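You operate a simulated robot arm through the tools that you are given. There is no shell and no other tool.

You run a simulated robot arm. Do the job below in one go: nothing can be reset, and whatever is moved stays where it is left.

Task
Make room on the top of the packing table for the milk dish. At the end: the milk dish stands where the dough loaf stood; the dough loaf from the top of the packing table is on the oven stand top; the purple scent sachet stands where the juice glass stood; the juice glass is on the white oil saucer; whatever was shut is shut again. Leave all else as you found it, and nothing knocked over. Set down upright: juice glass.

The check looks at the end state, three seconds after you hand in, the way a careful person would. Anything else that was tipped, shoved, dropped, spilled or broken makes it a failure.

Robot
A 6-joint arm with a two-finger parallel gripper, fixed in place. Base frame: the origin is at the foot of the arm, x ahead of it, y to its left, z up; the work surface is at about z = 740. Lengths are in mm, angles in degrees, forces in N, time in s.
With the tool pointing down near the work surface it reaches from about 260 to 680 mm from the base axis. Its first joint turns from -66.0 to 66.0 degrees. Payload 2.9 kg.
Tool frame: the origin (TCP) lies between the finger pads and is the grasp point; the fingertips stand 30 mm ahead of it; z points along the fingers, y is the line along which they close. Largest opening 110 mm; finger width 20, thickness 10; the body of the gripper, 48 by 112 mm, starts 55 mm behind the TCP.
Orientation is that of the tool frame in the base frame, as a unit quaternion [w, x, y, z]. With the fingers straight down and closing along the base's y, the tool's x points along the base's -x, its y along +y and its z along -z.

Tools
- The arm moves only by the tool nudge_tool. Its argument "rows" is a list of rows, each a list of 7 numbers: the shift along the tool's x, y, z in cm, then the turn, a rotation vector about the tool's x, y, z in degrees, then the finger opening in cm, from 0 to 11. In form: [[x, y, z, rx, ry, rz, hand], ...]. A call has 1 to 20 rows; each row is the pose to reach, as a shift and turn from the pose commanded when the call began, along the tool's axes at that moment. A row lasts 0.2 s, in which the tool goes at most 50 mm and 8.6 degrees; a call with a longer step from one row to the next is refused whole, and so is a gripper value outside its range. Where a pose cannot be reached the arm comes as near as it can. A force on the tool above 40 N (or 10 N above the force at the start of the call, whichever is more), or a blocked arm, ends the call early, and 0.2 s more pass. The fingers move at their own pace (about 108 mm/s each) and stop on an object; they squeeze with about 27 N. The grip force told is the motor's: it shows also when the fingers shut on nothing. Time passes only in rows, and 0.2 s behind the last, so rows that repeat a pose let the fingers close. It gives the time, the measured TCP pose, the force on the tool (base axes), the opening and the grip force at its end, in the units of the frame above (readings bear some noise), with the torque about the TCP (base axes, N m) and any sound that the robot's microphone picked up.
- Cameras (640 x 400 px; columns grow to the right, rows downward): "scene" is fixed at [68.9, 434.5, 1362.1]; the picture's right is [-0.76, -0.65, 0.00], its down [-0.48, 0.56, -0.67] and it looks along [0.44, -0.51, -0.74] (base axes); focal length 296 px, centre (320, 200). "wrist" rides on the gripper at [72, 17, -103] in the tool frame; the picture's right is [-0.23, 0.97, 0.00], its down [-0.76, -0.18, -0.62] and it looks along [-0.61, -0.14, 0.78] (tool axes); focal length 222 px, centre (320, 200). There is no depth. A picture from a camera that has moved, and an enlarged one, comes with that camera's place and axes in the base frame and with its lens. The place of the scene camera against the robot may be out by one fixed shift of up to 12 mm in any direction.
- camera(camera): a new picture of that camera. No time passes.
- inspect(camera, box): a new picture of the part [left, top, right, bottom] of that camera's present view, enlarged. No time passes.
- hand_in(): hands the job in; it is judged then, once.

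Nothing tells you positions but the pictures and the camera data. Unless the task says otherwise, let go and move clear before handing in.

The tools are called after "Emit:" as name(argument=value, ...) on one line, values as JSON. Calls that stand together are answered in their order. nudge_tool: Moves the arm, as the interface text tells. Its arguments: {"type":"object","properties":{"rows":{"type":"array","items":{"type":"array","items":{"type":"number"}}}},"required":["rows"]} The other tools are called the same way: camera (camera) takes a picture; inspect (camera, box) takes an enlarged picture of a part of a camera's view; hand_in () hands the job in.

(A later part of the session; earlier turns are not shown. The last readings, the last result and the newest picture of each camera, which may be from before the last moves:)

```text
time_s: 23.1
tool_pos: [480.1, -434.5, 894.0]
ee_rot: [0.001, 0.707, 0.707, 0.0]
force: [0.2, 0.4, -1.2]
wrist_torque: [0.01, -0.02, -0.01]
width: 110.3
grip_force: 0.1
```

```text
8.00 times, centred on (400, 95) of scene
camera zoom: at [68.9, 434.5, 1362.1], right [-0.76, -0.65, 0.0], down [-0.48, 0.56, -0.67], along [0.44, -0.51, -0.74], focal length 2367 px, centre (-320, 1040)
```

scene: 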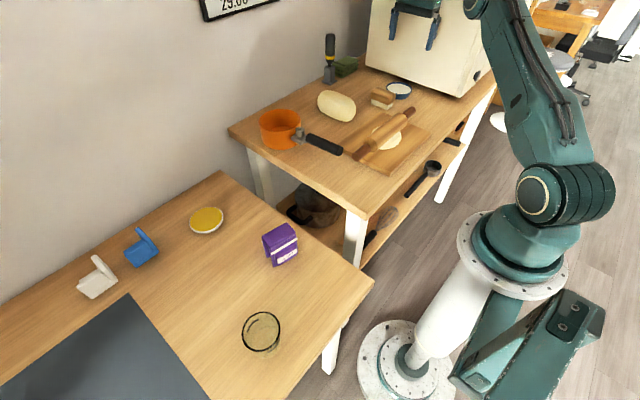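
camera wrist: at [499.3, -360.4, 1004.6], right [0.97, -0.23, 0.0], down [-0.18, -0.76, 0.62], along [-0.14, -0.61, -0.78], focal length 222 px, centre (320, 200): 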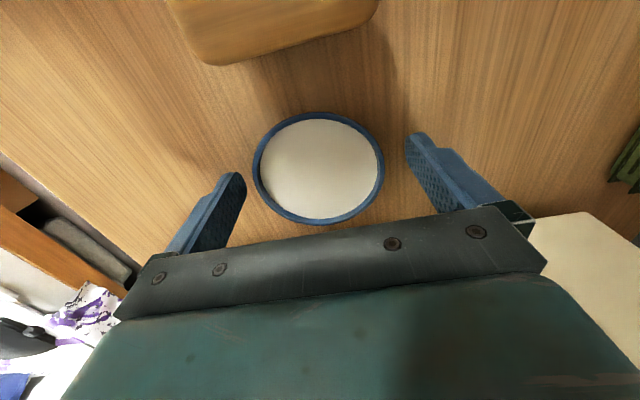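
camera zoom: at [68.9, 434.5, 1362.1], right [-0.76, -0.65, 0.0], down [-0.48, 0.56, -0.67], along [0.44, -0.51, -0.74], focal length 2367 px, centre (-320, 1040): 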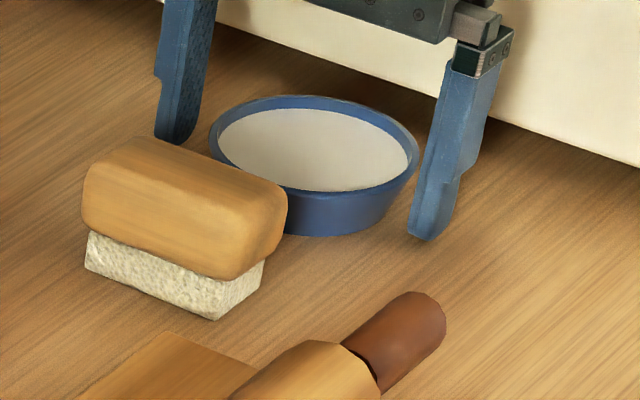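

Fingertips are just above the stand on both sides of the dish. I'll close gently.

Emit:
nudge_tool(rows=[[0, 0, 0, 0, 0, 0, 10.4], [0, 0, 0, 0, 0, 0, 9.9], [0, 0, 0, 0, 0, 0, 9.5], [0, 0, 0, 0, 0, 0, 9.2], [0, 0, 0, 0, 0, 0, 8.9], [0, 0, 0, 0, 0, 0, 8.7], [0, 0, 0, 0, 0, 0, 8.5], [0, 0, 0, 0, 0, 0, 8.3], [0, 0, 0, 0, 0, 0, 8.1], [0, 0, 0, 0, 0, 0, 7.9], [0, 0, 0, 0, 0, 0, 7.5], [0, 0, 0, 0, 0, 0, 7]])

Emit:
camera(camera="wrist")

Emit:
inspect(camera="scene", box=[360, 70, 440, 120])

```text
time_s: 25.7
tool_pos: [482.1, -433.7, 894.3]
ee_rot: [0.0, 0.708, 0.707, 0.0]
force: [-0.8, -0.1, -0.4]
wrist_torque: [-0.02, 0.16, 0.06]
width: 78.9
grip_force: 27.0
```

```text
taken
camera wrist: at [498.5, -361.0, 998.3], right [0.97, -0.23, 0.0], down [-0.18, -0.76, 0.62], along [-0.14, -0.61, -0.78], focal length 222 px, centre (320, 200)
```

wrist: 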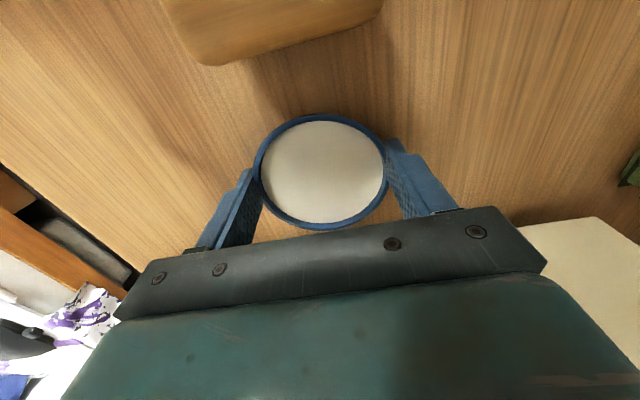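

```text
8.00 times, centred on (400, 95) of scene
camera zoom: at [68.9, 434.5, 1362.1], right [-0.76, -0.65, 0.0], down [-0.48, 0.56, -0.67], along [0.44, -0.51, -0.74], focal length 2367 px, centre (-320, 1040)
```

zoom: 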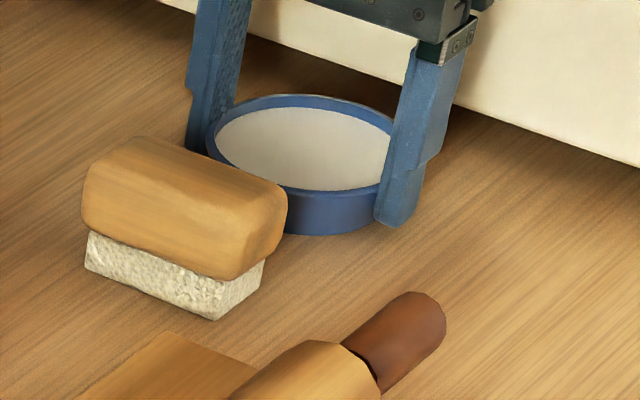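

The dish is gripped at 79 mm and level. I'll lift very slowly and check.

Emit:
nudge_tool(rows=[[0, 0, -0.2, 0, 0, 0, 7], [0, 0, -0.5, 0, 0, 0, 7], [0, 0, -0.9, 0, 0, 0, 7], [0, 0, -1.4, 0, 0, 0, 7], [0, 0, -2, 0, 0, 0, 7], [0, 0, -2.6, 0, 0, 0, 7], [0, 0, -3, 0, 0, 0, 7], [0, 0, -3, 0, 0, 0, 7]])

Emit:
camera(camera="wrist")

Emit:
inspect(camera="scene", box=[360, 70, 440, 120])

```text
time_s: 27.5
tool_pos: [481.1, -434.3, 925.4]
ee_rot: [0.0, 0.707, 0.707, 0.0]
force: [0.5, 0.9, -2.4]
wrist_torque: [0.01, 0.02, 0.02]
width: 79.2
grip_force: 26.9
```

```text
taken
camera wrist: at [498.1, -360.9, 1028.0], right [0.97, -0.23, 0.0], down [-0.18, -0.76, 0.62], along [-0.14, -0.61, -0.78], focal length 222 px, centre (320, 200)
```

wrist: 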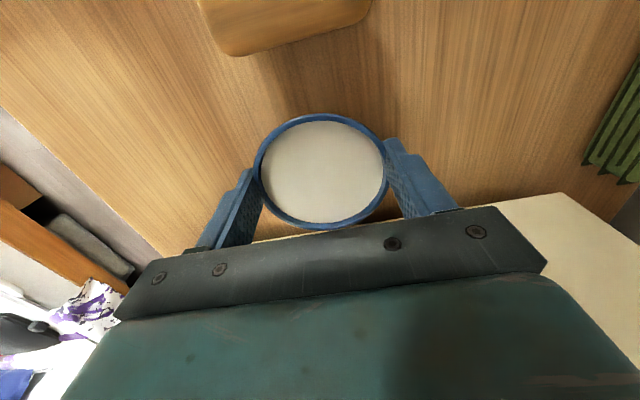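

```text
8.00 times, centred on (400, 95) of scene
camera zoom: at [68.9, 434.4, 1362.1], right [-0.76, -0.65, 0.0], down [-0.48, 0.56, -0.67], along [0.44, -0.51, -0.74], focal length 2367 px, centre (-320, 1040)
```

zoom: 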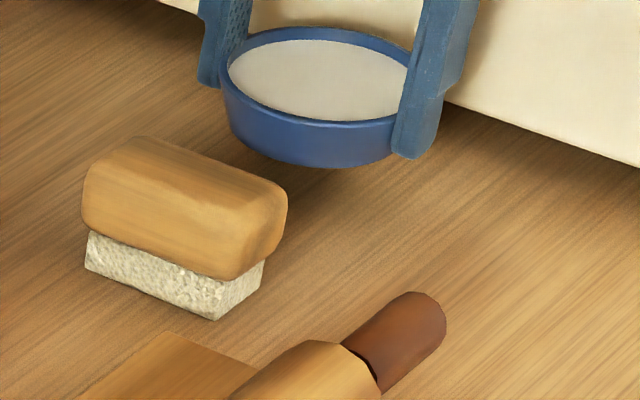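

The dish is held firmly and level. I'll lift smoothly and carry it slowly toward the packing table, turning the hand back on the way.

Emit:
nudge_tool(rows=[[0, 0, -0.5, 0, 0, 0, 7], [0, 0, -1.4, 0, 0, 0, 7], [0, 0, -2.8, 0, 0, 0, 7], [0, 0, -4.6, 0, 0, 0, 7], [0, 0, -6.6, 0, 0, 0, 7], [0, 0, -8.6, 0, 0, 0, 7], [0, 0, -10.4, 0, 0, 0, 7], [0, 0, -11.6, 0, 0, 0, 7], [0, 0, -12, 0, 0, 0, 7], [0, 0, -12, 0, 0, 0, 7]])

Emit:
nudge_tool(rows=[[0.6, 0, 0, 0, 0, -2, 7], [1.8, -0.1, 0, 0, 0, -5, 7], [3.6, -0.15, 0, 0, 0, -9, 7], [5.9, -0.2, 0, 0, 0, -14, 7], [8.2, -0.3, 0, 0, 0, -19, 7], [10.5, -0.4, 0, 0, 0, -24, 7], [12.8, -0.45, 0, 0, 0, -29, 7], [15.1, -0.55, 0, 0, 0, -34, 7], [17.4, -0.6, 0, 0, 0, -39, 7], [19.7, -0.7, 0, 0, 0, -44, 7], [22, -0.8, 0, 0, 0, -49, 7], [24.3, -0.9, 0, 0, 0, -54, 7], [26.6, -0.95, 0, 0, 0, -59, 7], [28.9, -1.05, 0, 0, 0, -64, 7], [31.2, -1.1, 0, 0, 0, -69, 7], [33.5, -1.2, 0, 0, 0, -74, 7], [35.8, -1.3, 0, 0, 0, -79, 7], [38.1, -1.35, 0, 0, 0, -84, 7], [39.7, -1.4, 0, 0, 0, -88, 7], [40.5, -1.45, 0, 0, 0, -90, 7]])

Emit:
camera(camera="wrist")

Emit:
camera(camera="scene")

```text
time_s: 29.7
tool_pos: [483.2, -434.1, 1045.4]
ee_rot: [0.0, 0.708, 0.707, 0.0]
force: [-0.9, 0.5, -2.7]
wrist_torque: [0.0, -0.01, -0.02]
width: 79.0
grip_force: 27.5
```

```text
time_s: 33.9
tool_pos: [466.9, -30.0, 1043.3]
ee_rot: [0.0, 0.001, 1.0, -0.001]
force: [0.7, 0.2, -2.4]
wrist_torque: [-0.02, 0.0, -0.03]
width: 79.1
grip_force: 27.4
```

```text
taken
camera wrist: at [394.5, -11.7, 1147.9], right [0.23, 0.97, 0.0], down [0.76, -0.18, 0.62], along [0.61, -0.14, -0.78], focal length 222 px, centre (320, 200)
```

wrist: 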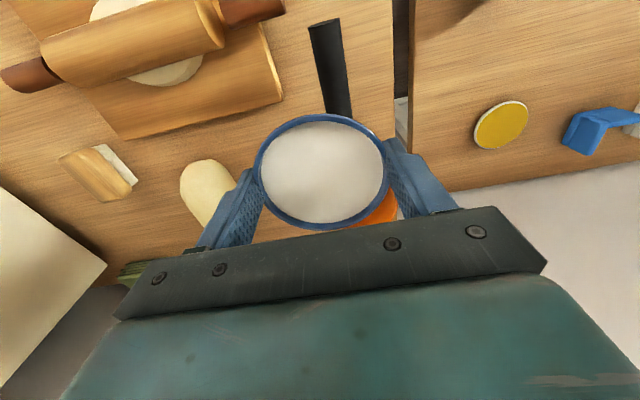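

```text
taken
```

scene: 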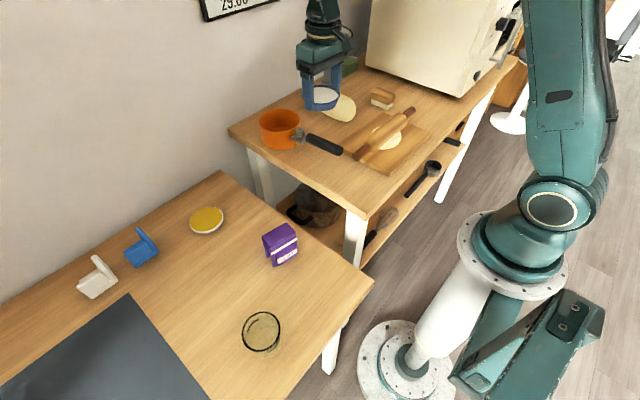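

The dish is steady. I'll continue slowly to above where the loaf stood, (452,372).

Emit:
nudge_tool(rows=[[0, 0.6, 0, 0, 0, 0, 7], [0.1, 1.8, 0, 0, 0, 0, 7], [0.15, 3.6, 0, 0, 0, 0, 7], [0.2, 5.9, 0, 0, 0, 0, 7], [0.3, 8.2, 0, 0, 0, 0, 7], [0.4, 10.5, 0, 0, 0, 0, 7], [0.5, 12.8, 0, 0, 0, 0, 7], [0.6, 15.1, 0, 0, 0, 0, 7], [0.7, 17.4, 0, 0, 0, 0, 7], [0.75, 19.7, 0, 0, 0, 0, 7], [0.8, 22, 0, 0, 0, 0, 7], [0.9, 24.3, 0, 0, 0, 0, 7], [1, 26.6, 0, 0, 0, 0, 7], [1.1, 28.9, 0, 0, 0, 0, 7], [1.2, 31.2, 0, 0, 0, 0, 7], [1.25, 33.5, 0, 0, 0, 0, 7], [1.3, 35.8, 0, 0, 0, 0, 7], [1.4, 38.1, 0, 0, 0, 0, 7], [1.45, 39.6, 0, 0, 0, 0, 7], [1.5, 40.2, 0, 0, 0, 0, 7]])

Emit:
camera(camera="wrist")

Emit:
camera(camera="scene")

```text
time_s: 38.1
tool_pos: [451.1, 373.5, 1044.3]
ee_rot: [0.0, 0.001, 1.0, 0.0]
force: [-0.9, -0.4, -2.2]
wrist_torque: [-0.02, 0.01, -0.01]
width: 79.0
grip_force: 27.4
```

```text
taken
camera wrist: at [379.3, 390.9, 1149.4], right [0.23, 0.97, 0.0], down [0.76, -0.18, 0.62], along [0.61, -0.14, -0.78], focal length 222 px, centre (320, 200)
```

wrist: 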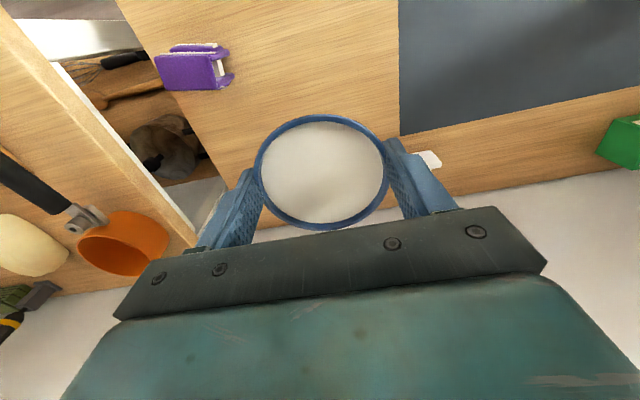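

```text
taken
```

scene: 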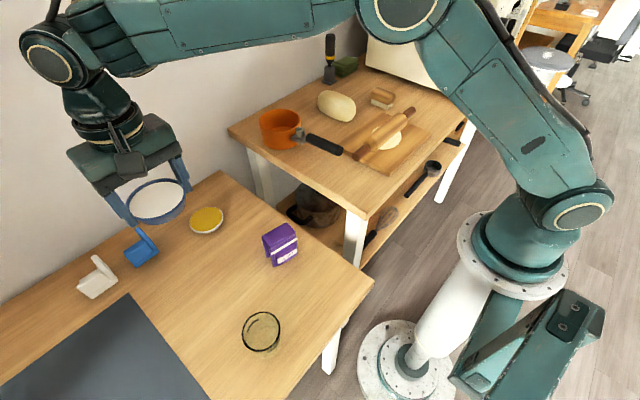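

The dish is above the spot. I'll lower it slowly to just above the table.

Emit:
nudge_tool(rows=[[0, 0, 0.5, 0, 0, 0, 7], [0, 0, 1.5, 0, 0, 0, 7], [0, 0, 3.2, 0, 0, 0, 7], [0, 0, 5.5, 0, 0, 0, 7], [0, 0, 8, 0, 0, 0, 7], [0, 0, 10.5, 0, 0, 0, 7], [0, 0, 13, 0, 0, 0, 7], [0, 0, 15.5, 0, 0, 0, 7], [0, 0, 18, 0, 0, 0, 7], [0, 0, 20.5, 0, 0, 0, 7], [0, 0, 22.5, 0, 0, 0, 7], [0, 0, 24, 0, 0, 0, 7], [0, 0, 25, 0, 0, 0, 7], [0, 0, 25, 0, 0, 0, 7]])

Emit:
camera(camera="wrist")

Emit:
inspect(camera="scene", box=[160, 220, 280, 310])

```text
time_s: 41.1
tool_pos: [452.0, 370.9, 796.7]
ee_rot: [0.001, 0.0, 1.0, 0.0]
force: [0.5, 0.1, -1.5]
wrist_torque: [-0.02, 0.04, -0.02]
width: 79.1
grip_force: 27.0
```

```text
taken
camera wrist: at [380.0, 389.8, 899.2], right [0.23, 0.97, 0.0], down [0.76, -0.18, 0.62], along [0.61, -0.14, -0.78], focal length 222 px, centre (320, 200)
```

wrist: 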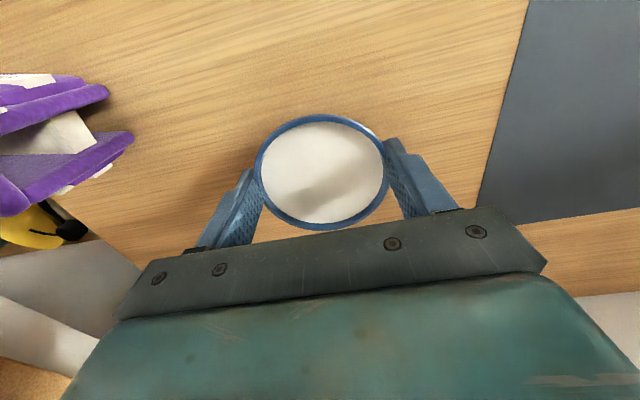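

```text
4.44 times, centred on (220, 265) of scene
camera zoom: at [68.9, 434.5, 1362.1], right [-0.76, -0.65, 0.0], down [-0.48, 0.56, -0.67], along [0.44, -0.51, -0.74], focal length 1315 px, centre (764, -89)
```

zoom: 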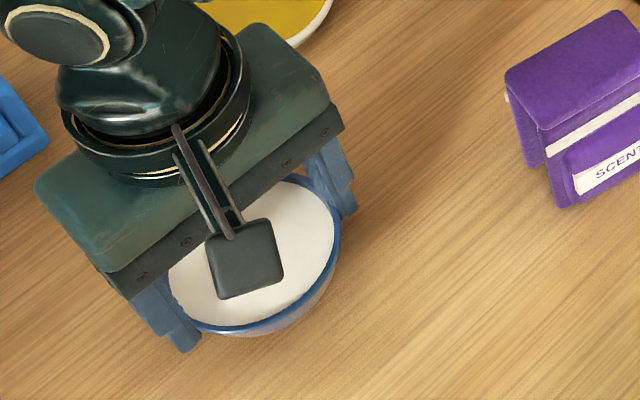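

About 20 mm should remain. I'll lower in small slow steps and watch for contact.

Emit:
nudge_tool(rows=[[0, 0, 0.4, 0, 0, 0, 7], [0, 0, 0.8, 0, 0, 0, 7], [0, 0, 1.1, 0, 0, 0, 7], [0, 0, 1.1, 0, 0, 0, 7]])

Emit:
nudge_tool(rows=[[0, 0, 0.15, 0, 0, 0, 7], [0, 0, 0.3, 0, 0, 0, 7], [0, 0, 0.3, 0, 0, 0, 7]])

Emit:
nudge_tool(rows=[[0, 0, 0.1, 0, 0, 0, 7], [0, 0, 0.2, 0, 0, 0, 7], [0, 0, 0.2, 0, 0, 0, 7]])

Emit:
inspect(camera="scene", box=[160, 220, 280, 310])

```text
time_s: 42.1
tool_pos: [451.4, 372.4, 783.8]
ee_rot: [0.0, 0.0, 1.0, 0.0]
force: [0.3, 0.4, -1.6]
wrist_torque: [0.02, 0.0, -0.02]
width: 79.0
grip_force: 26.7
```

```text
time_s: 42.9
tool_pos: [451.6, 372.8, 782.4]
ee_rot: [0.0, 0.0, 1.0, 0.0]
force: [0.1, 0.4, -2.3]
wrist_torque: [0.02, 0.03, -0.01]
width: 79.0
grip_force: 27.6
```

```text
time_s: 43.7
tool_pos: [451.1, 371.1, 780.5]
ee_rot: [0.0, 0.0, 1.0, 0.001]
force: [-0.2, 0.4, -2.1]
wrist_torque: [0.01, 0.01, 0.0]
width: 78.9
grip_force: 27.3
```

```text
4.44 times, centred on (220, 265) of scene
camera zoom: at [68.9, 434.5, 1362.1], right [-0.76, -0.65, 0.0], down [-0.48, 0.56, -0.67], along [0.44, -0.51, -0.74], focal length 1315 px, centre (764, -89)
```

zoom: 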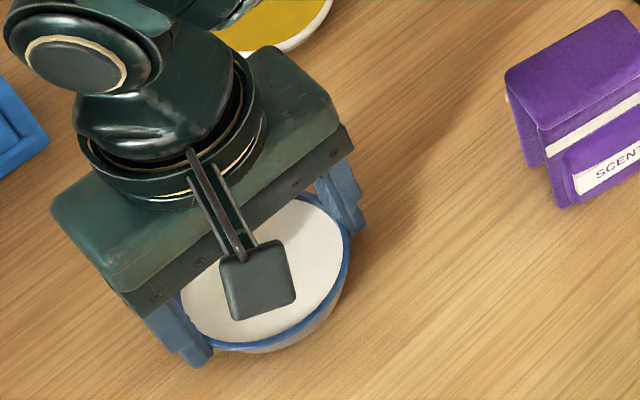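

No contact yet. I'll keep going down in 1.5–2 mm steps.

Emit:
nudge_tool(rows=[[0, 0, 0.1, 0, 0, 0, 7], [0, 0, 0.2, 0, 0, 0, 7], [0, 0, 0.2, 0, 0, 0, 7]])

Emit:
nudge_tool(rows=[[0, 0, 0.1, 0, 0, 0, 7], [0, 0, 0.2, 0, 0, 0, 7], [0, 0, 0.2, 0, 0, 0, 7]])

Emit:
inspect(camera="scene", box=[160, 220, 280, 310])

```text
time_s: 44.5
tool_pos: [453.1, 372.2, 777.9]
ee_rot: [0.001, 0.0, 1.0, 0.001]
force: [-0.4, -0.8, -2.6]
wrist_torque: [-0.05, -0.04, -0.02]
width: 78.9
grip_force: 27.0
```

```text
time_s: 45.3
tool_pos: [451.6, 370.8, 774.6]
ee_rot: [0.0, 0.0, 1.0, 0.0]
force: [0.8, -0.5, -2.1]
wrist_torque: [0.0, 0.01, -0.03]
width: 79.2
grip_force: 27.2
```

```text
4.44 times, centred on (220, 265) of scene
camera zoom: at [68.9, 434.5, 1362.1], right [-0.76, -0.65, 0.0], down [-0.48, 0.56, -0.67], along [0.44, -0.51, -0.74], focal length 1315 px, centre (764, -89)
```

zoom: 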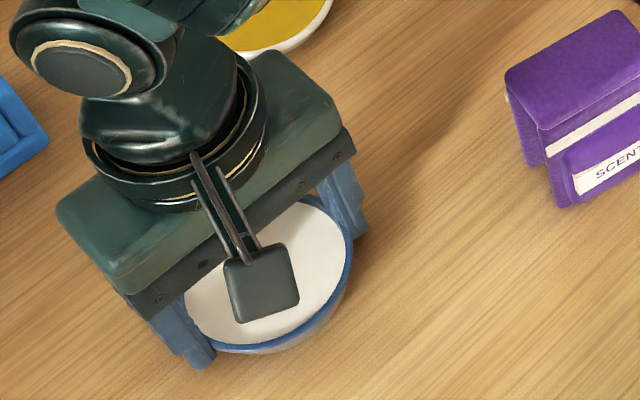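

Still no contact. I'll continue in the same small steps.

Emit:
nudge_tool(rows=[[0, 0, 0.1, 0, 0, 0, 7], [0, 0, 0.15, 0, 0, 0, 7], [0, 0, 0.15, 0, 0, 0, 7]])

Emit:
nudge_tool(rows=[[0, 0, 0.1, 0, 0, 0, 7], [0, 0, 0.15, 0, 0, 0, 7], [0, 0, 0.15, 0, 0, 0, 7]])

```text
time_s: 46.1
tool_pos: [452.9, 372.1, 775.2]
ee_rot: [0.001, 0.0, 1.0, 0.0]
force: [-2.3, -6.4, 14.0]
wrist_torque: [-0.48, 0.3, 0.06]
width: 79.1
grip_force: 26.4
```

```text
time_s: 46.9
tool_pos: [452.7, 371.7, 772.8]
ee_rot: [0.002, 0.0, 1.0, 0.001]
force: [-0.1, -7.5, 21.8]
wrist_torque: [-0.5, -0.14, -0.08]
width: 79.4
grip_force: 26.7
```

The dish is on the table (contact at TCP z of about 775). I'll ease off the pressure by 1.5 mm, then open slowly.

Emit:
nudge_tool(rows=[[0, 0, -0.1, 0, 0, 0, 7], [0, 0, -0.17, 0, 0, 0, 7], [0, 0, -0.17, 0, 0, 0, 7]])

```text
time_s: 47.7
tool_pos: [450.6, 372.6, 774.3]
ee_rot: [0.0, 0.0, 1.0, 0.001]
force: [4.5, -0.4, 6.8]
wrist_torque: [0.02, -0.48, -0.05]
width: 79.1
grip_force: 26.7
```

Emit:
nudge_tool(rows=[[0, 0, -0.03, 0, 0, 0, 7.8], [0, 0, -0.03, 0, 0, 0, 8.0], [0, 0, -0.03, 0, 0, 0, 8.3], [0, 0, -0.03, 0, 0, 0, 8.7], [0, 0, -0.03, 0, 0, 0, 9.2], [0, 0, -0.03, 0, 0, 0, 9.8], [0, 0, -0.03, 0, 0, 0, 10.4], [0, 0, -0.03, 0, 0, 0, 11], [0, 0, -0.03, 0, 0, 0, 11]])

Emit:
camera(camera="wrist")

Emit:
inspect(camera="scene", box=[160, 220, 280, 310])

```text
time_s: 49.7
tool_pos: [452.7, 372.1, 774.8]
ee_rot: [0.0, 0.0, 1.0, 0.0]
force: [-0.2, 0.3, -0.2]
wrist_torque: [0.01, 0.04, 0.01]
width: 110.1
grip_force: 0.0
```

```text
taken
camera wrist: at [379.6, 389.9, 877.8], right [0.23, 0.97, 0.0], down [0.76, -0.18, 0.62], along [0.61, -0.14, -0.78], focal length 222 px, centre (320, 200)
```

wrist: 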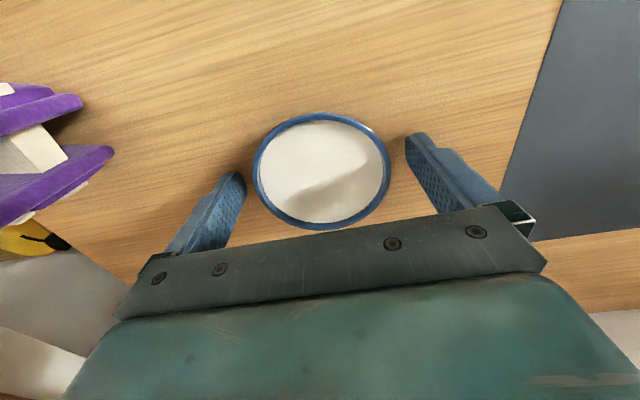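

```text
4.44 times, centred on (220, 265) of scene
camera zoom: at [68.9, 434.5, 1362.1], right [-0.76, -0.65, 0.0], down [-0.48, 0.56, -0.67], along [0.44, -0.51, -0.74], focal length 1315 px, centre (764, -89)
```

zoom: 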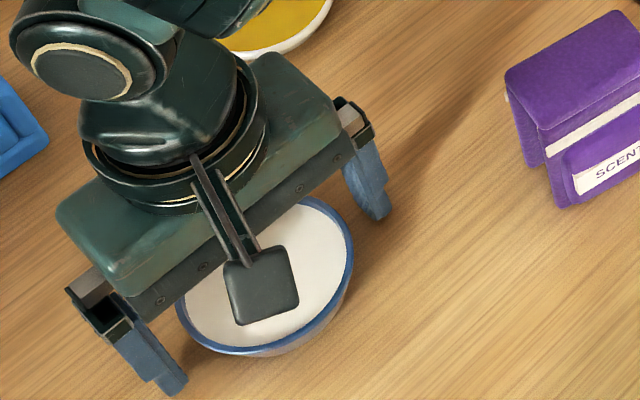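

The dish is released and level where the loaf stood. I'll rise straight up and go look at the juice glass from above.

Emit:
nudge_tool(rows=[[0, 0, -1, 0, 0, 0, 11], [0, 0, -2.5, 0, 0, 0, 11], [0, 0, -5, 0, 0, 0, 11], [0, 0, -9, 0, 0, 0, 11], [0, 0, -13, 0, 0, 0, 11], [0, 0, -17, 0, 0, 0, 11], [4, -0.2, -18, 0, 0, 0, 11], [8, -0.4, -18, 0, 0, 0, 11], [12, -0.6, -18, 0, 0, 0, 11], [16, -0.8, -18, 0, 0, 0, 11], [18, -0.8, -18, 0, 0, 0, 11], [18, -0.8, -18, 0, 0, 0, 11]])

Emit:
camera(camera="wrist")

Emit:
camera(camera="scene")

```text
time_s: 52.3
tool_pos: [271.3, 364.0, 955.0]
ee_rot: [0.001, -0.001, 1.0, 0.0]
force: [0.2, -0.7, 0.5]
wrist_torque: [-0.02, 0.0, 0.0]
width: 109.6
grip_force: 0.0
```

```text
taken
camera wrist: at [198.4, 381.7, 1057.8], right [0.23, 0.97, 0.0], down [0.76, -0.18, 0.62], along [0.61, -0.14, -0.78], focal length 222 px, centre (320, 200)
```

wrist: 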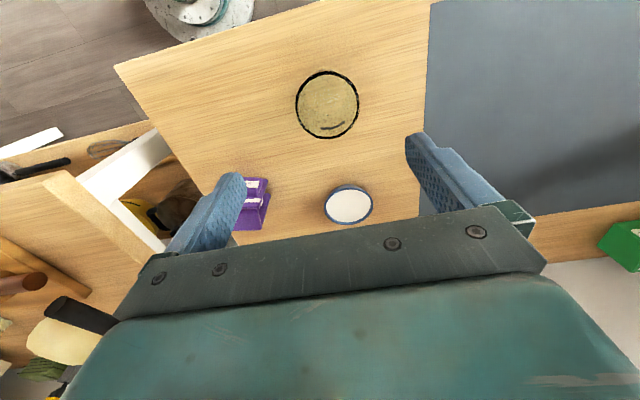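

```text
taken
```

scene: 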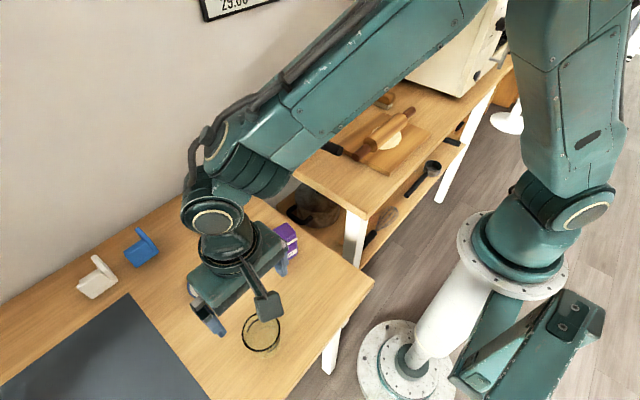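

Emit:
inspect(camera="wrist", box=[260, 40, 400, 160])

Emit:
inspect(camera="scene", box=[225, 295, 305, 365])

Emit:
inspect(camera="wrist", box=[200, 150, 400, 250])

```text
3.33 times, centred on (330, 100) of wrist
camera zoom: at [198.4, 381.7, 1057.8], right [0.23, 0.97, 0.0], down [0.76, -0.18, 0.62], along [0.61, -0.14, -0.78], focal length 740 px, centre (287, 533)
```

zoom: 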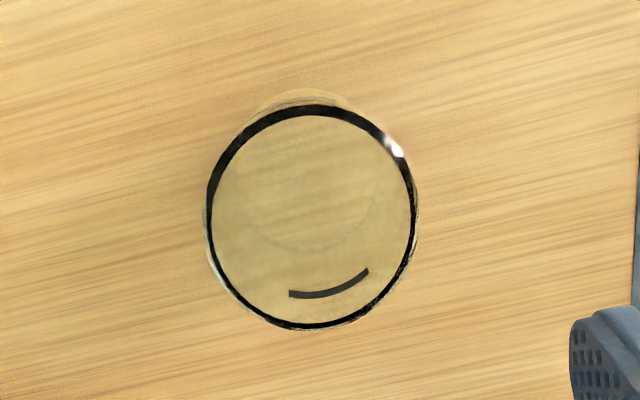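

```text
5.71 times, centred on (265, 330) of scene
camera zoom: at [68.9, 434.5, 1362.1], right [-0.76, -0.65, 0.0], down [-0.48, 0.56, -0.67], along [0.44, -0.51, -0.74], focal length 1691 px, centre (634, -543)
```

zoom: 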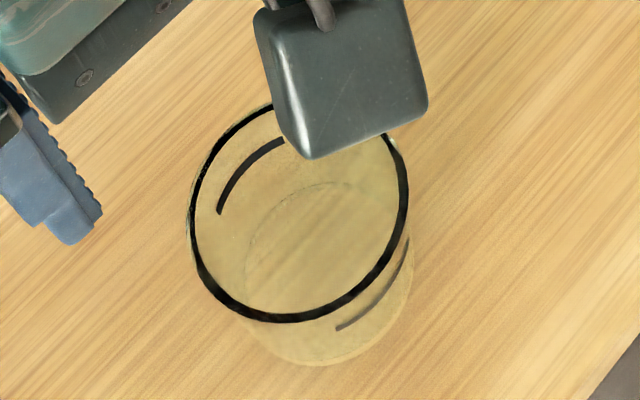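

```text
3.20 times, centred on (300, 200) of wrist
camera zoom: at [198.4, 381.7, 1057.8], right [0.23, 0.97, 0.0], down [0.76, -0.18, 0.62], along [0.61, -0.14, -0.78], focal length 711 px, centre (384, 200)
```

zoom: 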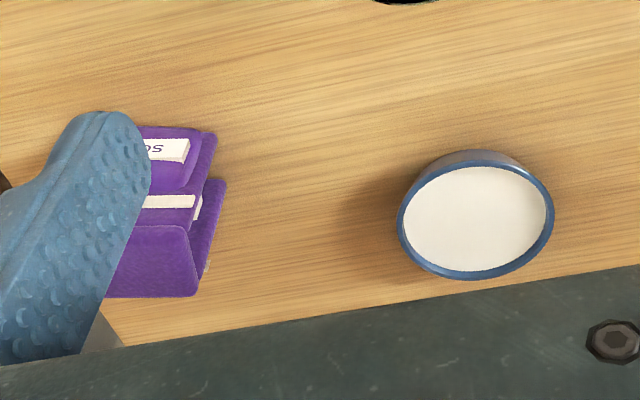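

The glass is about 67 mm across and 70 mm tall, centred near (267,373). I'll centre above it and drop to a hover to verify.

Emit:
nudge_tool(rows=[[0.2, 0.5, 2, 0, 0, 0, 11], [0.4, 0.9, 4.5, 0, 0, 0, 11], [0.4, 0.9, 7, 0, 0, 0, 11], [0.4, 0.9, 8.5, 0, 0, 0, 11], [0.4, 0.9, 8.5, 0, 0, 0, 11]])

Emit:
camera(camera="wrist")

Emit:
inspect(camera="wrist", box=[220, 60, 440, 220])

Emit:
inspect(camera="scene", box=[200, 260, 320, 360])

```text
time_s: 53.5
tool_pos: [268.5, 373.2, 866.7]
ee_rot: [0.0, 0.0, 1.0, 0.0]
force: [0.1, -0.1, -0.4]
wrist_torque: [0.02, 0.0, 0.01]
width: 110.0
grip_force: 0.0
```

```text
taken
camera wrist: at [196.7, 391.1, 971.4], right [0.23, 0.97, 0.0], down [0.76, -0.18, 0.62], along [0.61, -0.14, -0.78], focal length 222 px, centre (320, 200)
```

wrist: 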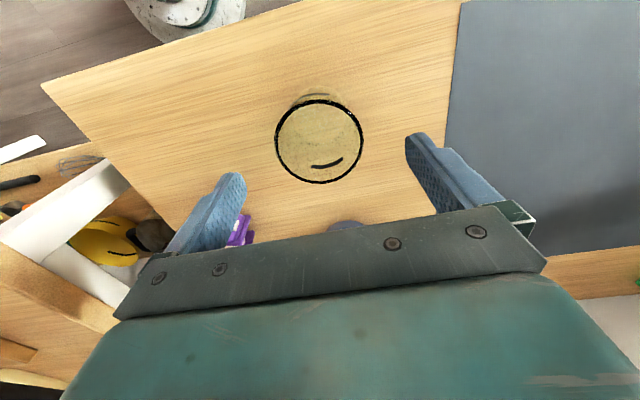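

```text
2.50 times, centred on (330, 140) of wrist
camera zoom: at [196.7, 391.1, 971.4], right [0.23, 0.97, 0.0], down [0.76, -0.18, 0.62], along [0.61, -0.14, -0.78], focal length 555 px, centre (295, 350)
```

zoom: 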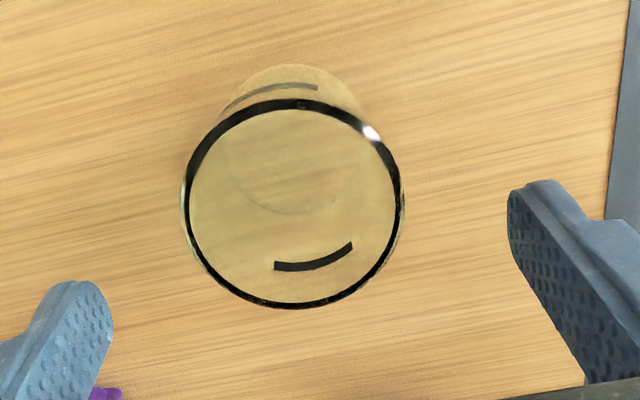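

```text
4.00 times, centred on (260, 310) of scene
camera zoom: at [68.9, 434.5, 1362.1], right [-0.76, -0.65, 0.0], down [-0.48, 0.56, -0.67], along [0.44, -0.51, -0.74], focal length 1184 px, centre (560, -240)
```

zoom: 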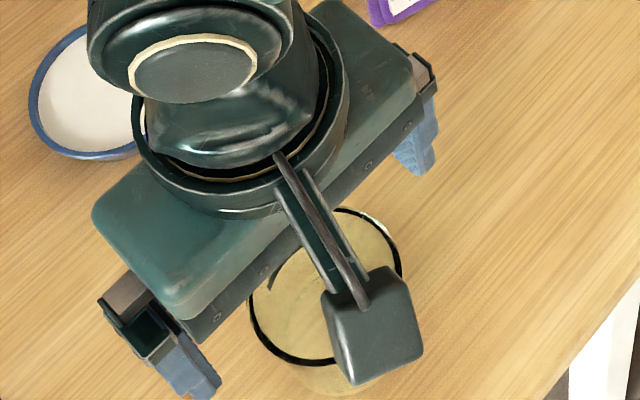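

The glass is centred under the hand within about 2 mm. I'll descend around it, tips about 18 mm above the table.

Emit:
nudge_tool(rows=[[0, 0, 2, 0, 0, 0, 11], [0, 0, 4, 0, 0, 0, 11], [0, 0, 6, 0, 0, 0, 11], [0, 0, 7.3, 0, 0, 0, 11], [0, 0, 7.9, 0, 0, 0, 11], [0, 0, 7.9, 0, 0, 0, 11]])

Emit:
camera(camera="wrist")

Emit:
inspect(camera="scene", box=[200, 260, 320, 360])

```text
time_s: 54.9
tool_pos: [268.6, 373.5, 790.5]
ee_rot: [0.001, 0.0, 1.0, 0.0]
force: [-1.2, 0.2, 0.1]
wrist_torque: [0.0, 0.0, 0.01]
width: 110.1
grip_force: 0.0
```

```text
taken
camera wrist: at [196.0, 391.3, 893.7], right [0.23, 0.97, 0.0], down [0.76, -0.18, 0.62], along [0.61, -0.14, -0.78], focal length 222 px, centre (320, 200)
```

wrist: 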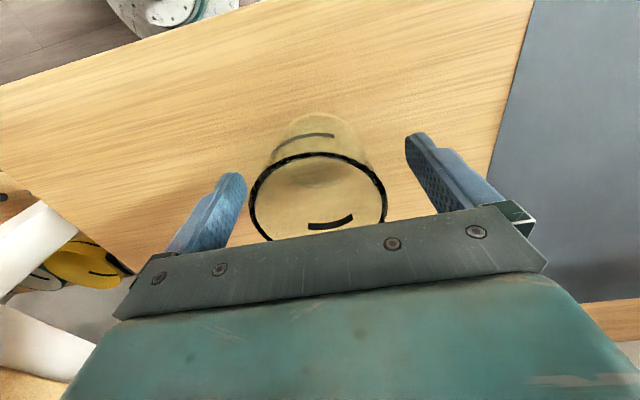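

```text
4.00 times, centred on (260, 310) of scene
camera zoom: at [68.9, 434.5, 1362.1], right [-0.76, -0.65, 0.0], down [-0.48, 0.56, -0.67], along [0.44, -0.51, -0.74], focal length 1184 px, centre (560, -240)
```

zoom: 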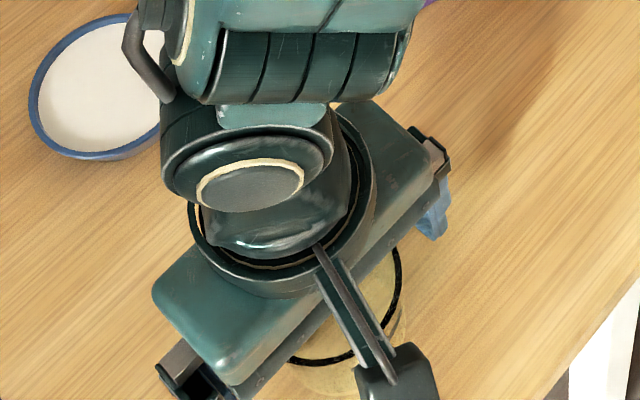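

The glass sits between the fingers. I'll close gently.

Emit:
nudge_tool(rows=[[0, 0, 0, 0, 0, 0, 10], [0, 0, 0, 0, 0, 0, 9], [0, 0, 0, 0, 0, 0, 8.2], [0, 0, 0, 0, 0, 0, 7.7], [0, 0, 0, 0, 0, 0, 7.3], [0, 0, 0, 0, 0, 0, 7], [0, 0, 0, 0, 0, 0, 6.8], [0, 0, 0, 0, 0, 0, 6.6], [0, 0, 0, 0, 0, 0, 6.4], [0, 0, 0, 0, 0, 0, 6.2], [0, 0, 0, 0, 0, 0, 5.8], [0, 0, 0, 0, 0, 0, 5.4], [0, 0, 0, 0, 0, 0, 5.4]])

Emit:
camera(camera="wrist")

```text
time_s: 57.7
tool_pos: [269.6, 373.7, 790.2]
ee_rot: [0.0, 0.0, 1.0, 0.0]
force: [-0.7, 0.0, -0.2]
wrist_torque: [0.02, 0.03, -0.02]
width: 65.8
grip_force: 27.6
```

```text
taken
camera wrist: at [196.0, 391.2, 893.9], right [0.23, 0.97, 0.0], down [0.76, -0.18, 0.62], along [0.61, -0.14, -0.78], focal length 222 px, centre (320, 200)
```

wrist: 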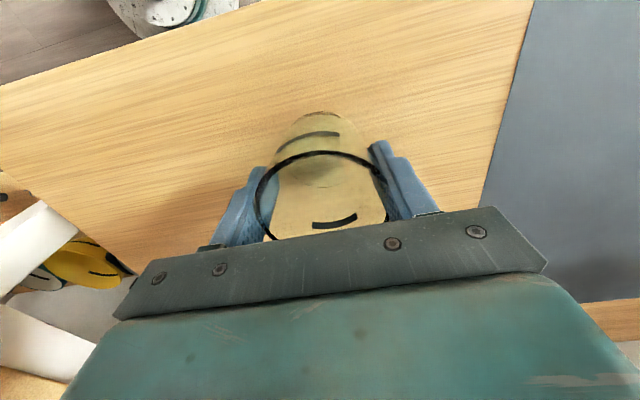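

Gripped at 66 mm. I'll make a slow test lift.

Emit:
nudge_tool(rows=[[0, 0, -0.2, 0, 0, 0, 5.4], [0, 0, -0.6, 0, 0, 0, 5.4], [0, 0, -1.2, 0, 0, 0, 5.4], [0, 0, -2, 0, 0, 0, 5.4], [0, 0, -3, 0, 0, 0, 5.4], [0, 0, -4, 0, 0, 0, 5.4], [0, 0, -4.5, 0, 0, 0, 5.4], [0, 0, -4.5, 0, 0, 0, 5.4]])

Emit:
camera(camera="wrist")

Emit:
inspect(camera="scene", box=[200, 240, 340, 360])

```text
time_s: 59.5
tool_pos: [266.5, 374.3, 835.6]
ee_rot: [0.0, 0.0, 1.0, 0.0]
force: [-0.6, 0.5, -2.5]
wrist_torque: [-0.03, -0.02, 0.03]
width: 66.0
grip_force: 26.9
```

```text
taken
camera wrist: at [195.2, 391.1, 938.5], right [0.23, 0.97, 0.0], down [0.76, -0.18, 0.62], along [0.61, -0.14, -0.78], focal length 222 px, centre (320, 200)
```

wrist: 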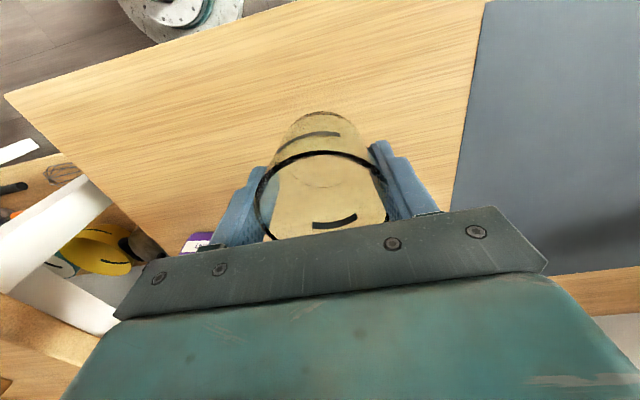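

```text
3.33 times, centred on (270, 300) of scene
camera zoom: at [68.9, 434.5, 1362.1], right [-0.76, -0.65, 0.0], down [-0.48, 0.56, -0.67], along [0.44, -0.51, -0.74], focal length 986 px, centre (487, -133)
```

zoom: 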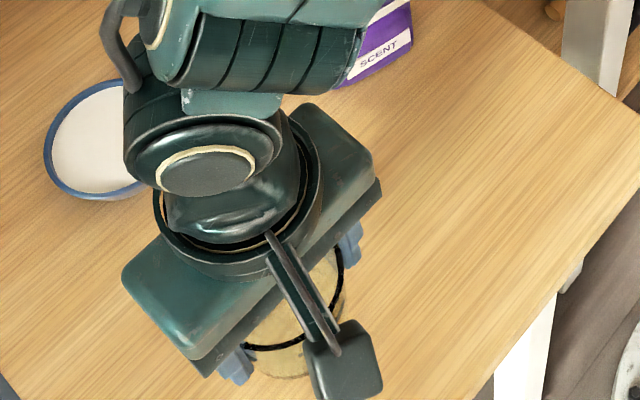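

The glass is held upright, with its bottom about 50 mm below the grasp point. I'll lift it and carry it slowly toward the saucer at about (610,272).

Emit:
nudge_tool(rows=[[0, 0, -0.6, 0, 0, 0, 5.4], [0, 0, -1.8, 0, 0, 0, 5.4], [0, 0, -3.6, 0, 0, 0, 5.4], [0, 0, -5.6, 0, 0, 0, 5.4], [0, 0, -7.6, 0, 0, 0, 5.4], [0, 0, -9, 0, 0, 0, 5.4], [0, 0, -9.6, 0, 0, 0, 5.4], [0, 0, -9.6, 0, 0, 0, 5.4]])

Emit:
nudge_tool(rows=[[-0.5, -0.15, 0, 0, 0, 0, 5.4], [-1.5, -0.45, 0, 0, 0, 0, 5.4], [-3, -0.9, 0, 0, 0, 0, 5.4], [-5, -1.5, 0, 0, 0, 0, 5.4], [-7, -2.1, 0, 0, 0, 0, 5.4], [-9, -2.7, 0, 0, 0, 0, 5.4], [-11, -3.3, 0, 0, 0, 0, 5.4], [-13, -3.9, 0, 0, 0, 0, 5.4], [-15, -4.5, 0, 0, 0, 0, 5.4], [-17, -5.1, 0, 0, 0, 0, 5.4], [-19, -5.7, 0, 0, 0, 0, 5.4], [-21, -6.3, 0, 0, 0, 0, 5.4], [-23, -6.9, 0, 0, 0, 0, 5.4], [-25, -7.5, 0, 0, 0, 0, 5.4], [-27, -8.1, 0, 0, 0, 0, 5.4], [-29, -8.7, 0, 0, 0, 0, 5.4], [-30.8, -9.2, 0, 0, 0, 0, 5.4], [-32, -9.6, 0, 0, 0, 0, 5.4], [-32.5, -9.8, 0, 0, 0, 0, 5.4], [-32.5, -9.8, 0, 0, 0, 0, 5.4]])

Emit:
camera(camera="wrist")

Emit:
camera(camera="scene")

```text
time_s: 61.3
tool_pos: [266.7, 371.9, 931.9]
ee_rot: [0.0, -0.001, 1.0, 0.0]
force: [0.1, -0.3, -2.4]
wrist_torque: [0.0, -0.01, 0.04]
width: 66.0
grip_force: 27.1
```

```text
time_s: 65.5
tool_pos: [593.7, 274.4, 931.2]
ee_rot: [0.001, 0.0, 1.0, 0.0]
force: [0.1, 0.3, -1.1]
wrist_torque: [0.0, -0.02, 0.0]
width: 65.8
grip_force: 26.8
```

```text
taken
camera wrist: at [521.8, 293.1, 1034.5], right [0.23, 0.97, 0.0], down [0.76, -0.18, 0.62], along [0.61, -0.14, -0.78], focal length 222 px, centre (320, 200)
```

wrist: 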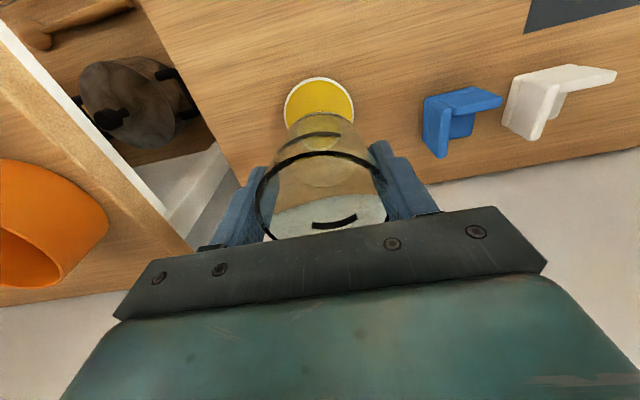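

```text
taken
```

scene: 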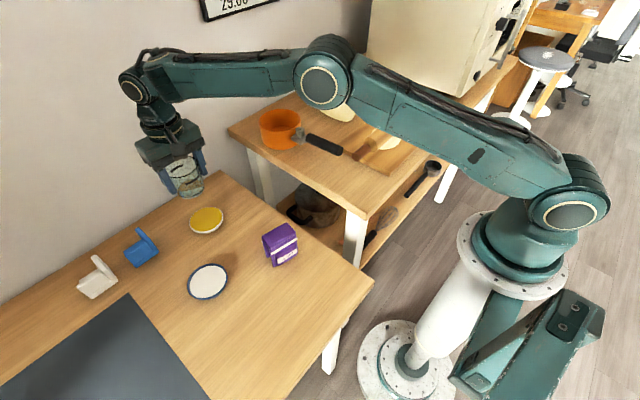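

Emit:
inspect(camera="wrist", box=[240, 60, 400, 250])

Emit:
inspect(camera="scene", box=[130, 120, 250, 250])

```text
2.11 times, centred on (320, 155) of wrist
camera zoom: at [521.8, 293.1, 1034.5], right [0.23, 0.97, 0.0], down [0.76, -0.18, 0.62], along [0.61, -0.14, -0.78], focal length 468 px, centre (320, 295)
```

zoom: 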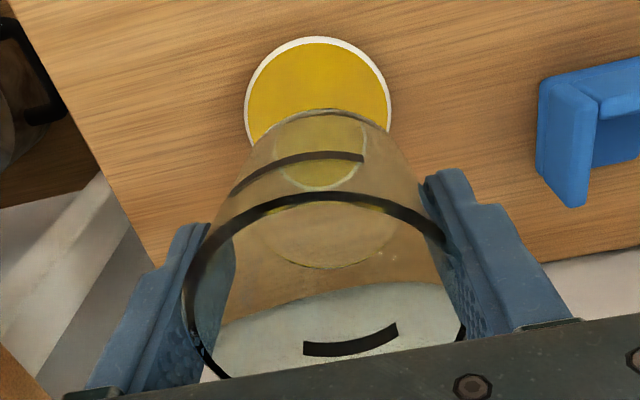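

```text
3.08 times, centred on (190, 185) of scene
camera zoom: at [68.9, 434.5, 1362.1], right [-0.76, -0.65, 0.0], down [-0.48, 0.56, -0.67], along [0.44, -0.51, -0.74], focal length 910 px, centre (720, 246)
```

zoom: 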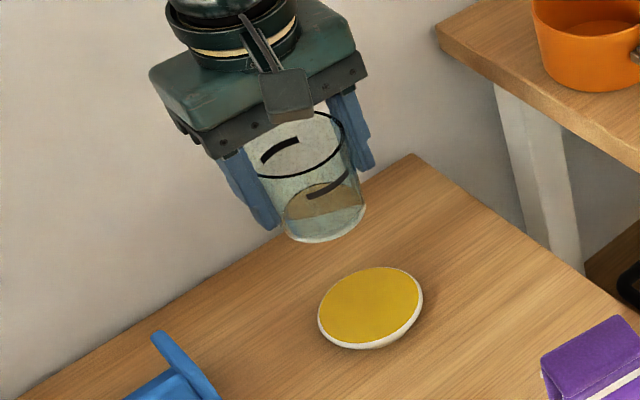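

The glass is empty and upright, and the saucer centre measures (610,272). I'll centre over it and lower slowly to just above the saucer.

Emit:
nudge_tool(rows=[[-0.5, -0.1, 0, 0, 0, 0, 5.4], [-1.2, -0.15, 0.5, 0, 0, 0, 5.4], [-1.63, -0.19, 1.5, 0, 0, 0, 5.4], [-1.63, -0.19, 3, 0, 0, 0, 5.4], [-1.63, -0.19, 4.5, 0, 0, 0, 5.4], [-1.63, -0.19, 6, 0, 0, 0, 5.4], [-1.63, -0.19, 7.5, 0, 0, 0, 5.4], [-1.63, -0.19, 9, 0, 0, 0, 5.4], [-1.63, -0.19, 10, 0, 0, 0, 5.4], [-1.63, -0.19, 10.5, 0, 0, 0, 5.4], [-1.63, -0.19, 10.5, 0, 0, 0, 5.4]])

Emit:
inspect(camera="wrist", box=[220, 60, 420, 250])

Emit:
inspect(camera="scene", box=[150, 160, 260, 250])

```text
time_s: 67.9
tool_pos: [609.6, 272.3, 827.2]
ee_rot: [0.0, 0.0, 1.0, -0.001]
force: [-0.2, -0.7, -1.2]
wrist_torque: [0.03, -0.03, -0.01]
width: 65.9
grip_force: 27.3
```

```text
2.11 times, centred on (320, 155) of wrist
camera zoom: at [537.4, 291.0, 930.3], right [0.23, 0.97, 0.0], down [0.76, -0.18, 0.62], along [0.61, -0.14, -0.78], focal length 468 px, centre (320, 295)
```

zoom: 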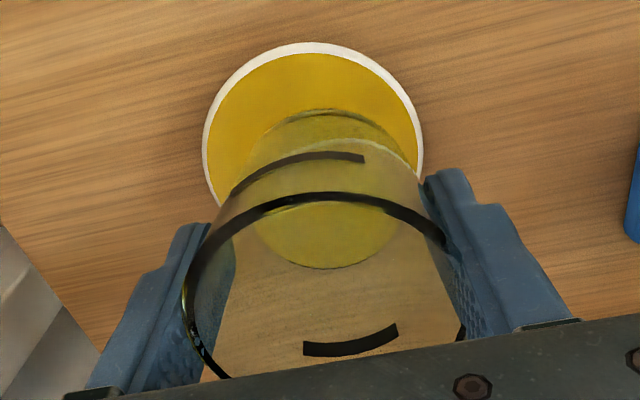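

```text
4.44 times, centred on (205, 205) of scene
camera zoom: at [68.9, 434.5, 1362.1], right [-0.76, -0.65, 0.0], down [-0.48, 0.56, -0.67], along [0.44, -0.51, -0.74], focal length 1315 px, centre (831, 178)
```

zoom: 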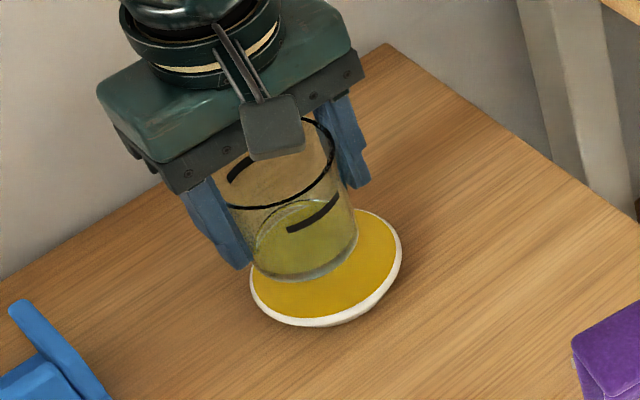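

The glass is above the saucer centre within a few millimetres. I'll lower in fine steps until contact.

Emit:
nudge_tool(rows=[[0.15, -0.2, 0.4, 0, 0, 0, 5.4], [0.15, -0.2, 0.8, 0, 0, 0, 5.4], [0.15, -0.2, 1.2, 0, 0, 0, 5.4], [0.15, -0.2, 1.2, 0, 0, 0, 5.4]])

Emit:
nudge_tool(rows=[[0, 0, 0.1, 0, 0, 0, 5.4], [0, 0, 0.2, 0, 0, 0, 5.4], [0, 0, 0.2, 0, 0, 0, 5.4]])

Emit:
nudge_tool(rows=[[0, 0, 0.1, 0, 0, 0, 5.4], [0, 0, 0.2, 0, 0, 0, 5.4], [0, 0, 0.2, 0, 0, 0, 5.4]])

Emit:
inspect(camera="scene", box=[150, 160, 260, 250])

```text
time_s: 68.9
tool_pos: [609.1, 271.1, 813.7]
ee_rot: [0.0, 0.0, 1.0, 0.0]
force: [-0.1, 0.2, -1.4]
wrist_torque: [-0.04, 0.04, -0.04]
width: 65.9
grip_force: 26.8
```

```text
time_s: 69.7
tool_pos: [608.2, 271.1, 811.8]
ee_rot: [0.0, 0.0, 1.0, 0.001]
force: [-0.2, -0.6, -1.0]
wrist_torque: [0.0, 0.01, -0.04]
width: 65.8
grip_force: 26.8
```

```text
time_s: 70.5
tool_pos: [607.6, 271.3, 810.5]
ee_rot: [0.0, 0.0, 1.0, 0.0]
force: [0.9, -0.8, -2.6]
wrist_torque: [0.0, 0.01, 0.0]
width: 65.6
grip_force: 27.1
```

```text
4.44 times, centred on (205, 205) of scene
camera zoom: at [68.9, 434.5, 1362.1], right [-0.76, -0.65, 0.0], down [-0.48, 0.56, -0.67], along [0.44, -0.51, -0.74], focal length 1315 px, centre (831, 178)
```

zoom: 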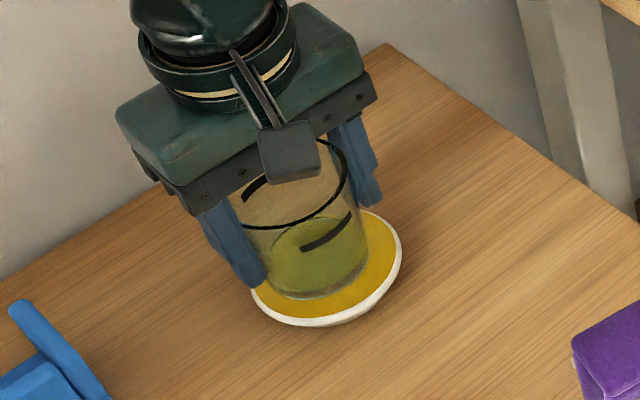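

Nearly there. I'll continue in fine steps.

Emit:
nudge_tool(rows=[[0, 0, 0.1, 0, 0, 0, 5.4], [0, 0, 0.2, 0, 0, 0, 5.4], [0, 0, 0.2, 0, 0, 0, 5.4]])

Emit:
nudge_tool(rows=[[0, 0, 0.1, 0, 0, 0, 5.4], [0, 0, 0.15, 0, 0, 0, 5.4], [0, 0, 0.15, 0, 0, 0, 5.4]])

```text
time_s: 71.3
tool_pos: [607.4, 270.7, 809.0]
ee_rot: [0.0, 0.0, 1.0, 0.0]
force: [0.5, 0.3, -1.2]
wrist_torque: [0.0, 0.01, 0.03]
width: 65.7
grip_force: 27.2
```

```text
time_s: 72.1
tool_pos: [607.5, 271.2, 806.8]
ee_rot: [-0.001, 0.0, 1.0, 0.0]
force: [1.0, 0.6, -1.5]
wrist_torque: [-0.05, -0.01, 0.04]
width: 65.9
grip_force: 27.8
```

Emit:
nudge_tool(rows=[[0, 0, 0.1, 0, 0, 0, 5.4], [0, 0, 0.15, 0, 0, 0, 5.4], [0, 0, 0.15, 0, 0, 0, 5.4]])

Emit:
inspect(camera="scene", box=[170, 180, 240, 240])

```text
time_s: 72.9
tool_pos: [608.0, 271.2, 806.5]
ee_rot: [0.002, 0.0, 1.0, 0.0]
force: [-4.0, 1.3, 10.6]
wrist_torque: [-0.17, 0.28, -0.06]
width: 66.1
grip_force: 27.2
```

```text
6.67 times, centred on (205, 210) of scene
camera zoom: at [68.6, 434.4, 1362.2], right [-0.76, -0.65, 0.0], down [-0.48, 0.56, -0.67], along [0.44, -0.51, -0.74], focal length 1972 px, centre (1087, 133)
```

zoom: 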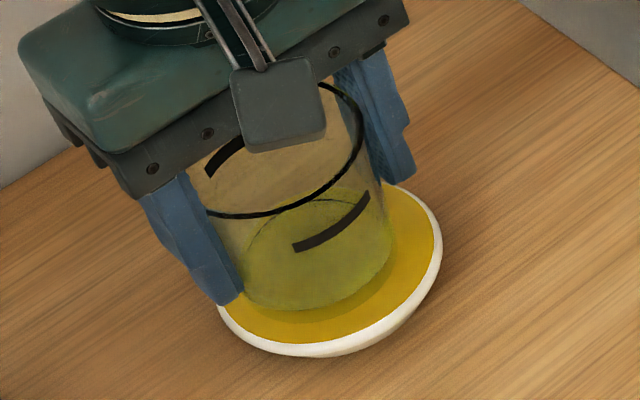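

Contact: the glass is standing on the saucer, roughly centred, and the saucer hasn't moved. I'll relax the pressure slightly and open slowly.

Emit:
nudge_tool(rows=[[0, 0, -0.05, 0, 0, 0, 5.4], [0, 0, -0.09, 0, 0, 0, 5.4], [0, 0, -0.09, 0, 0, 0, 5.4]])

```text
time_s: 73.7
tool_pos: [608.3, 271.8, 806.7]
ee_rot: [0.001, 0.001, 1.0, 0.001]
force: [2.4, 5.9, 5.1]
wrist_torque: [0.1, -0.12, 0.05]
width: 65.8
grip_force: 27.0
```

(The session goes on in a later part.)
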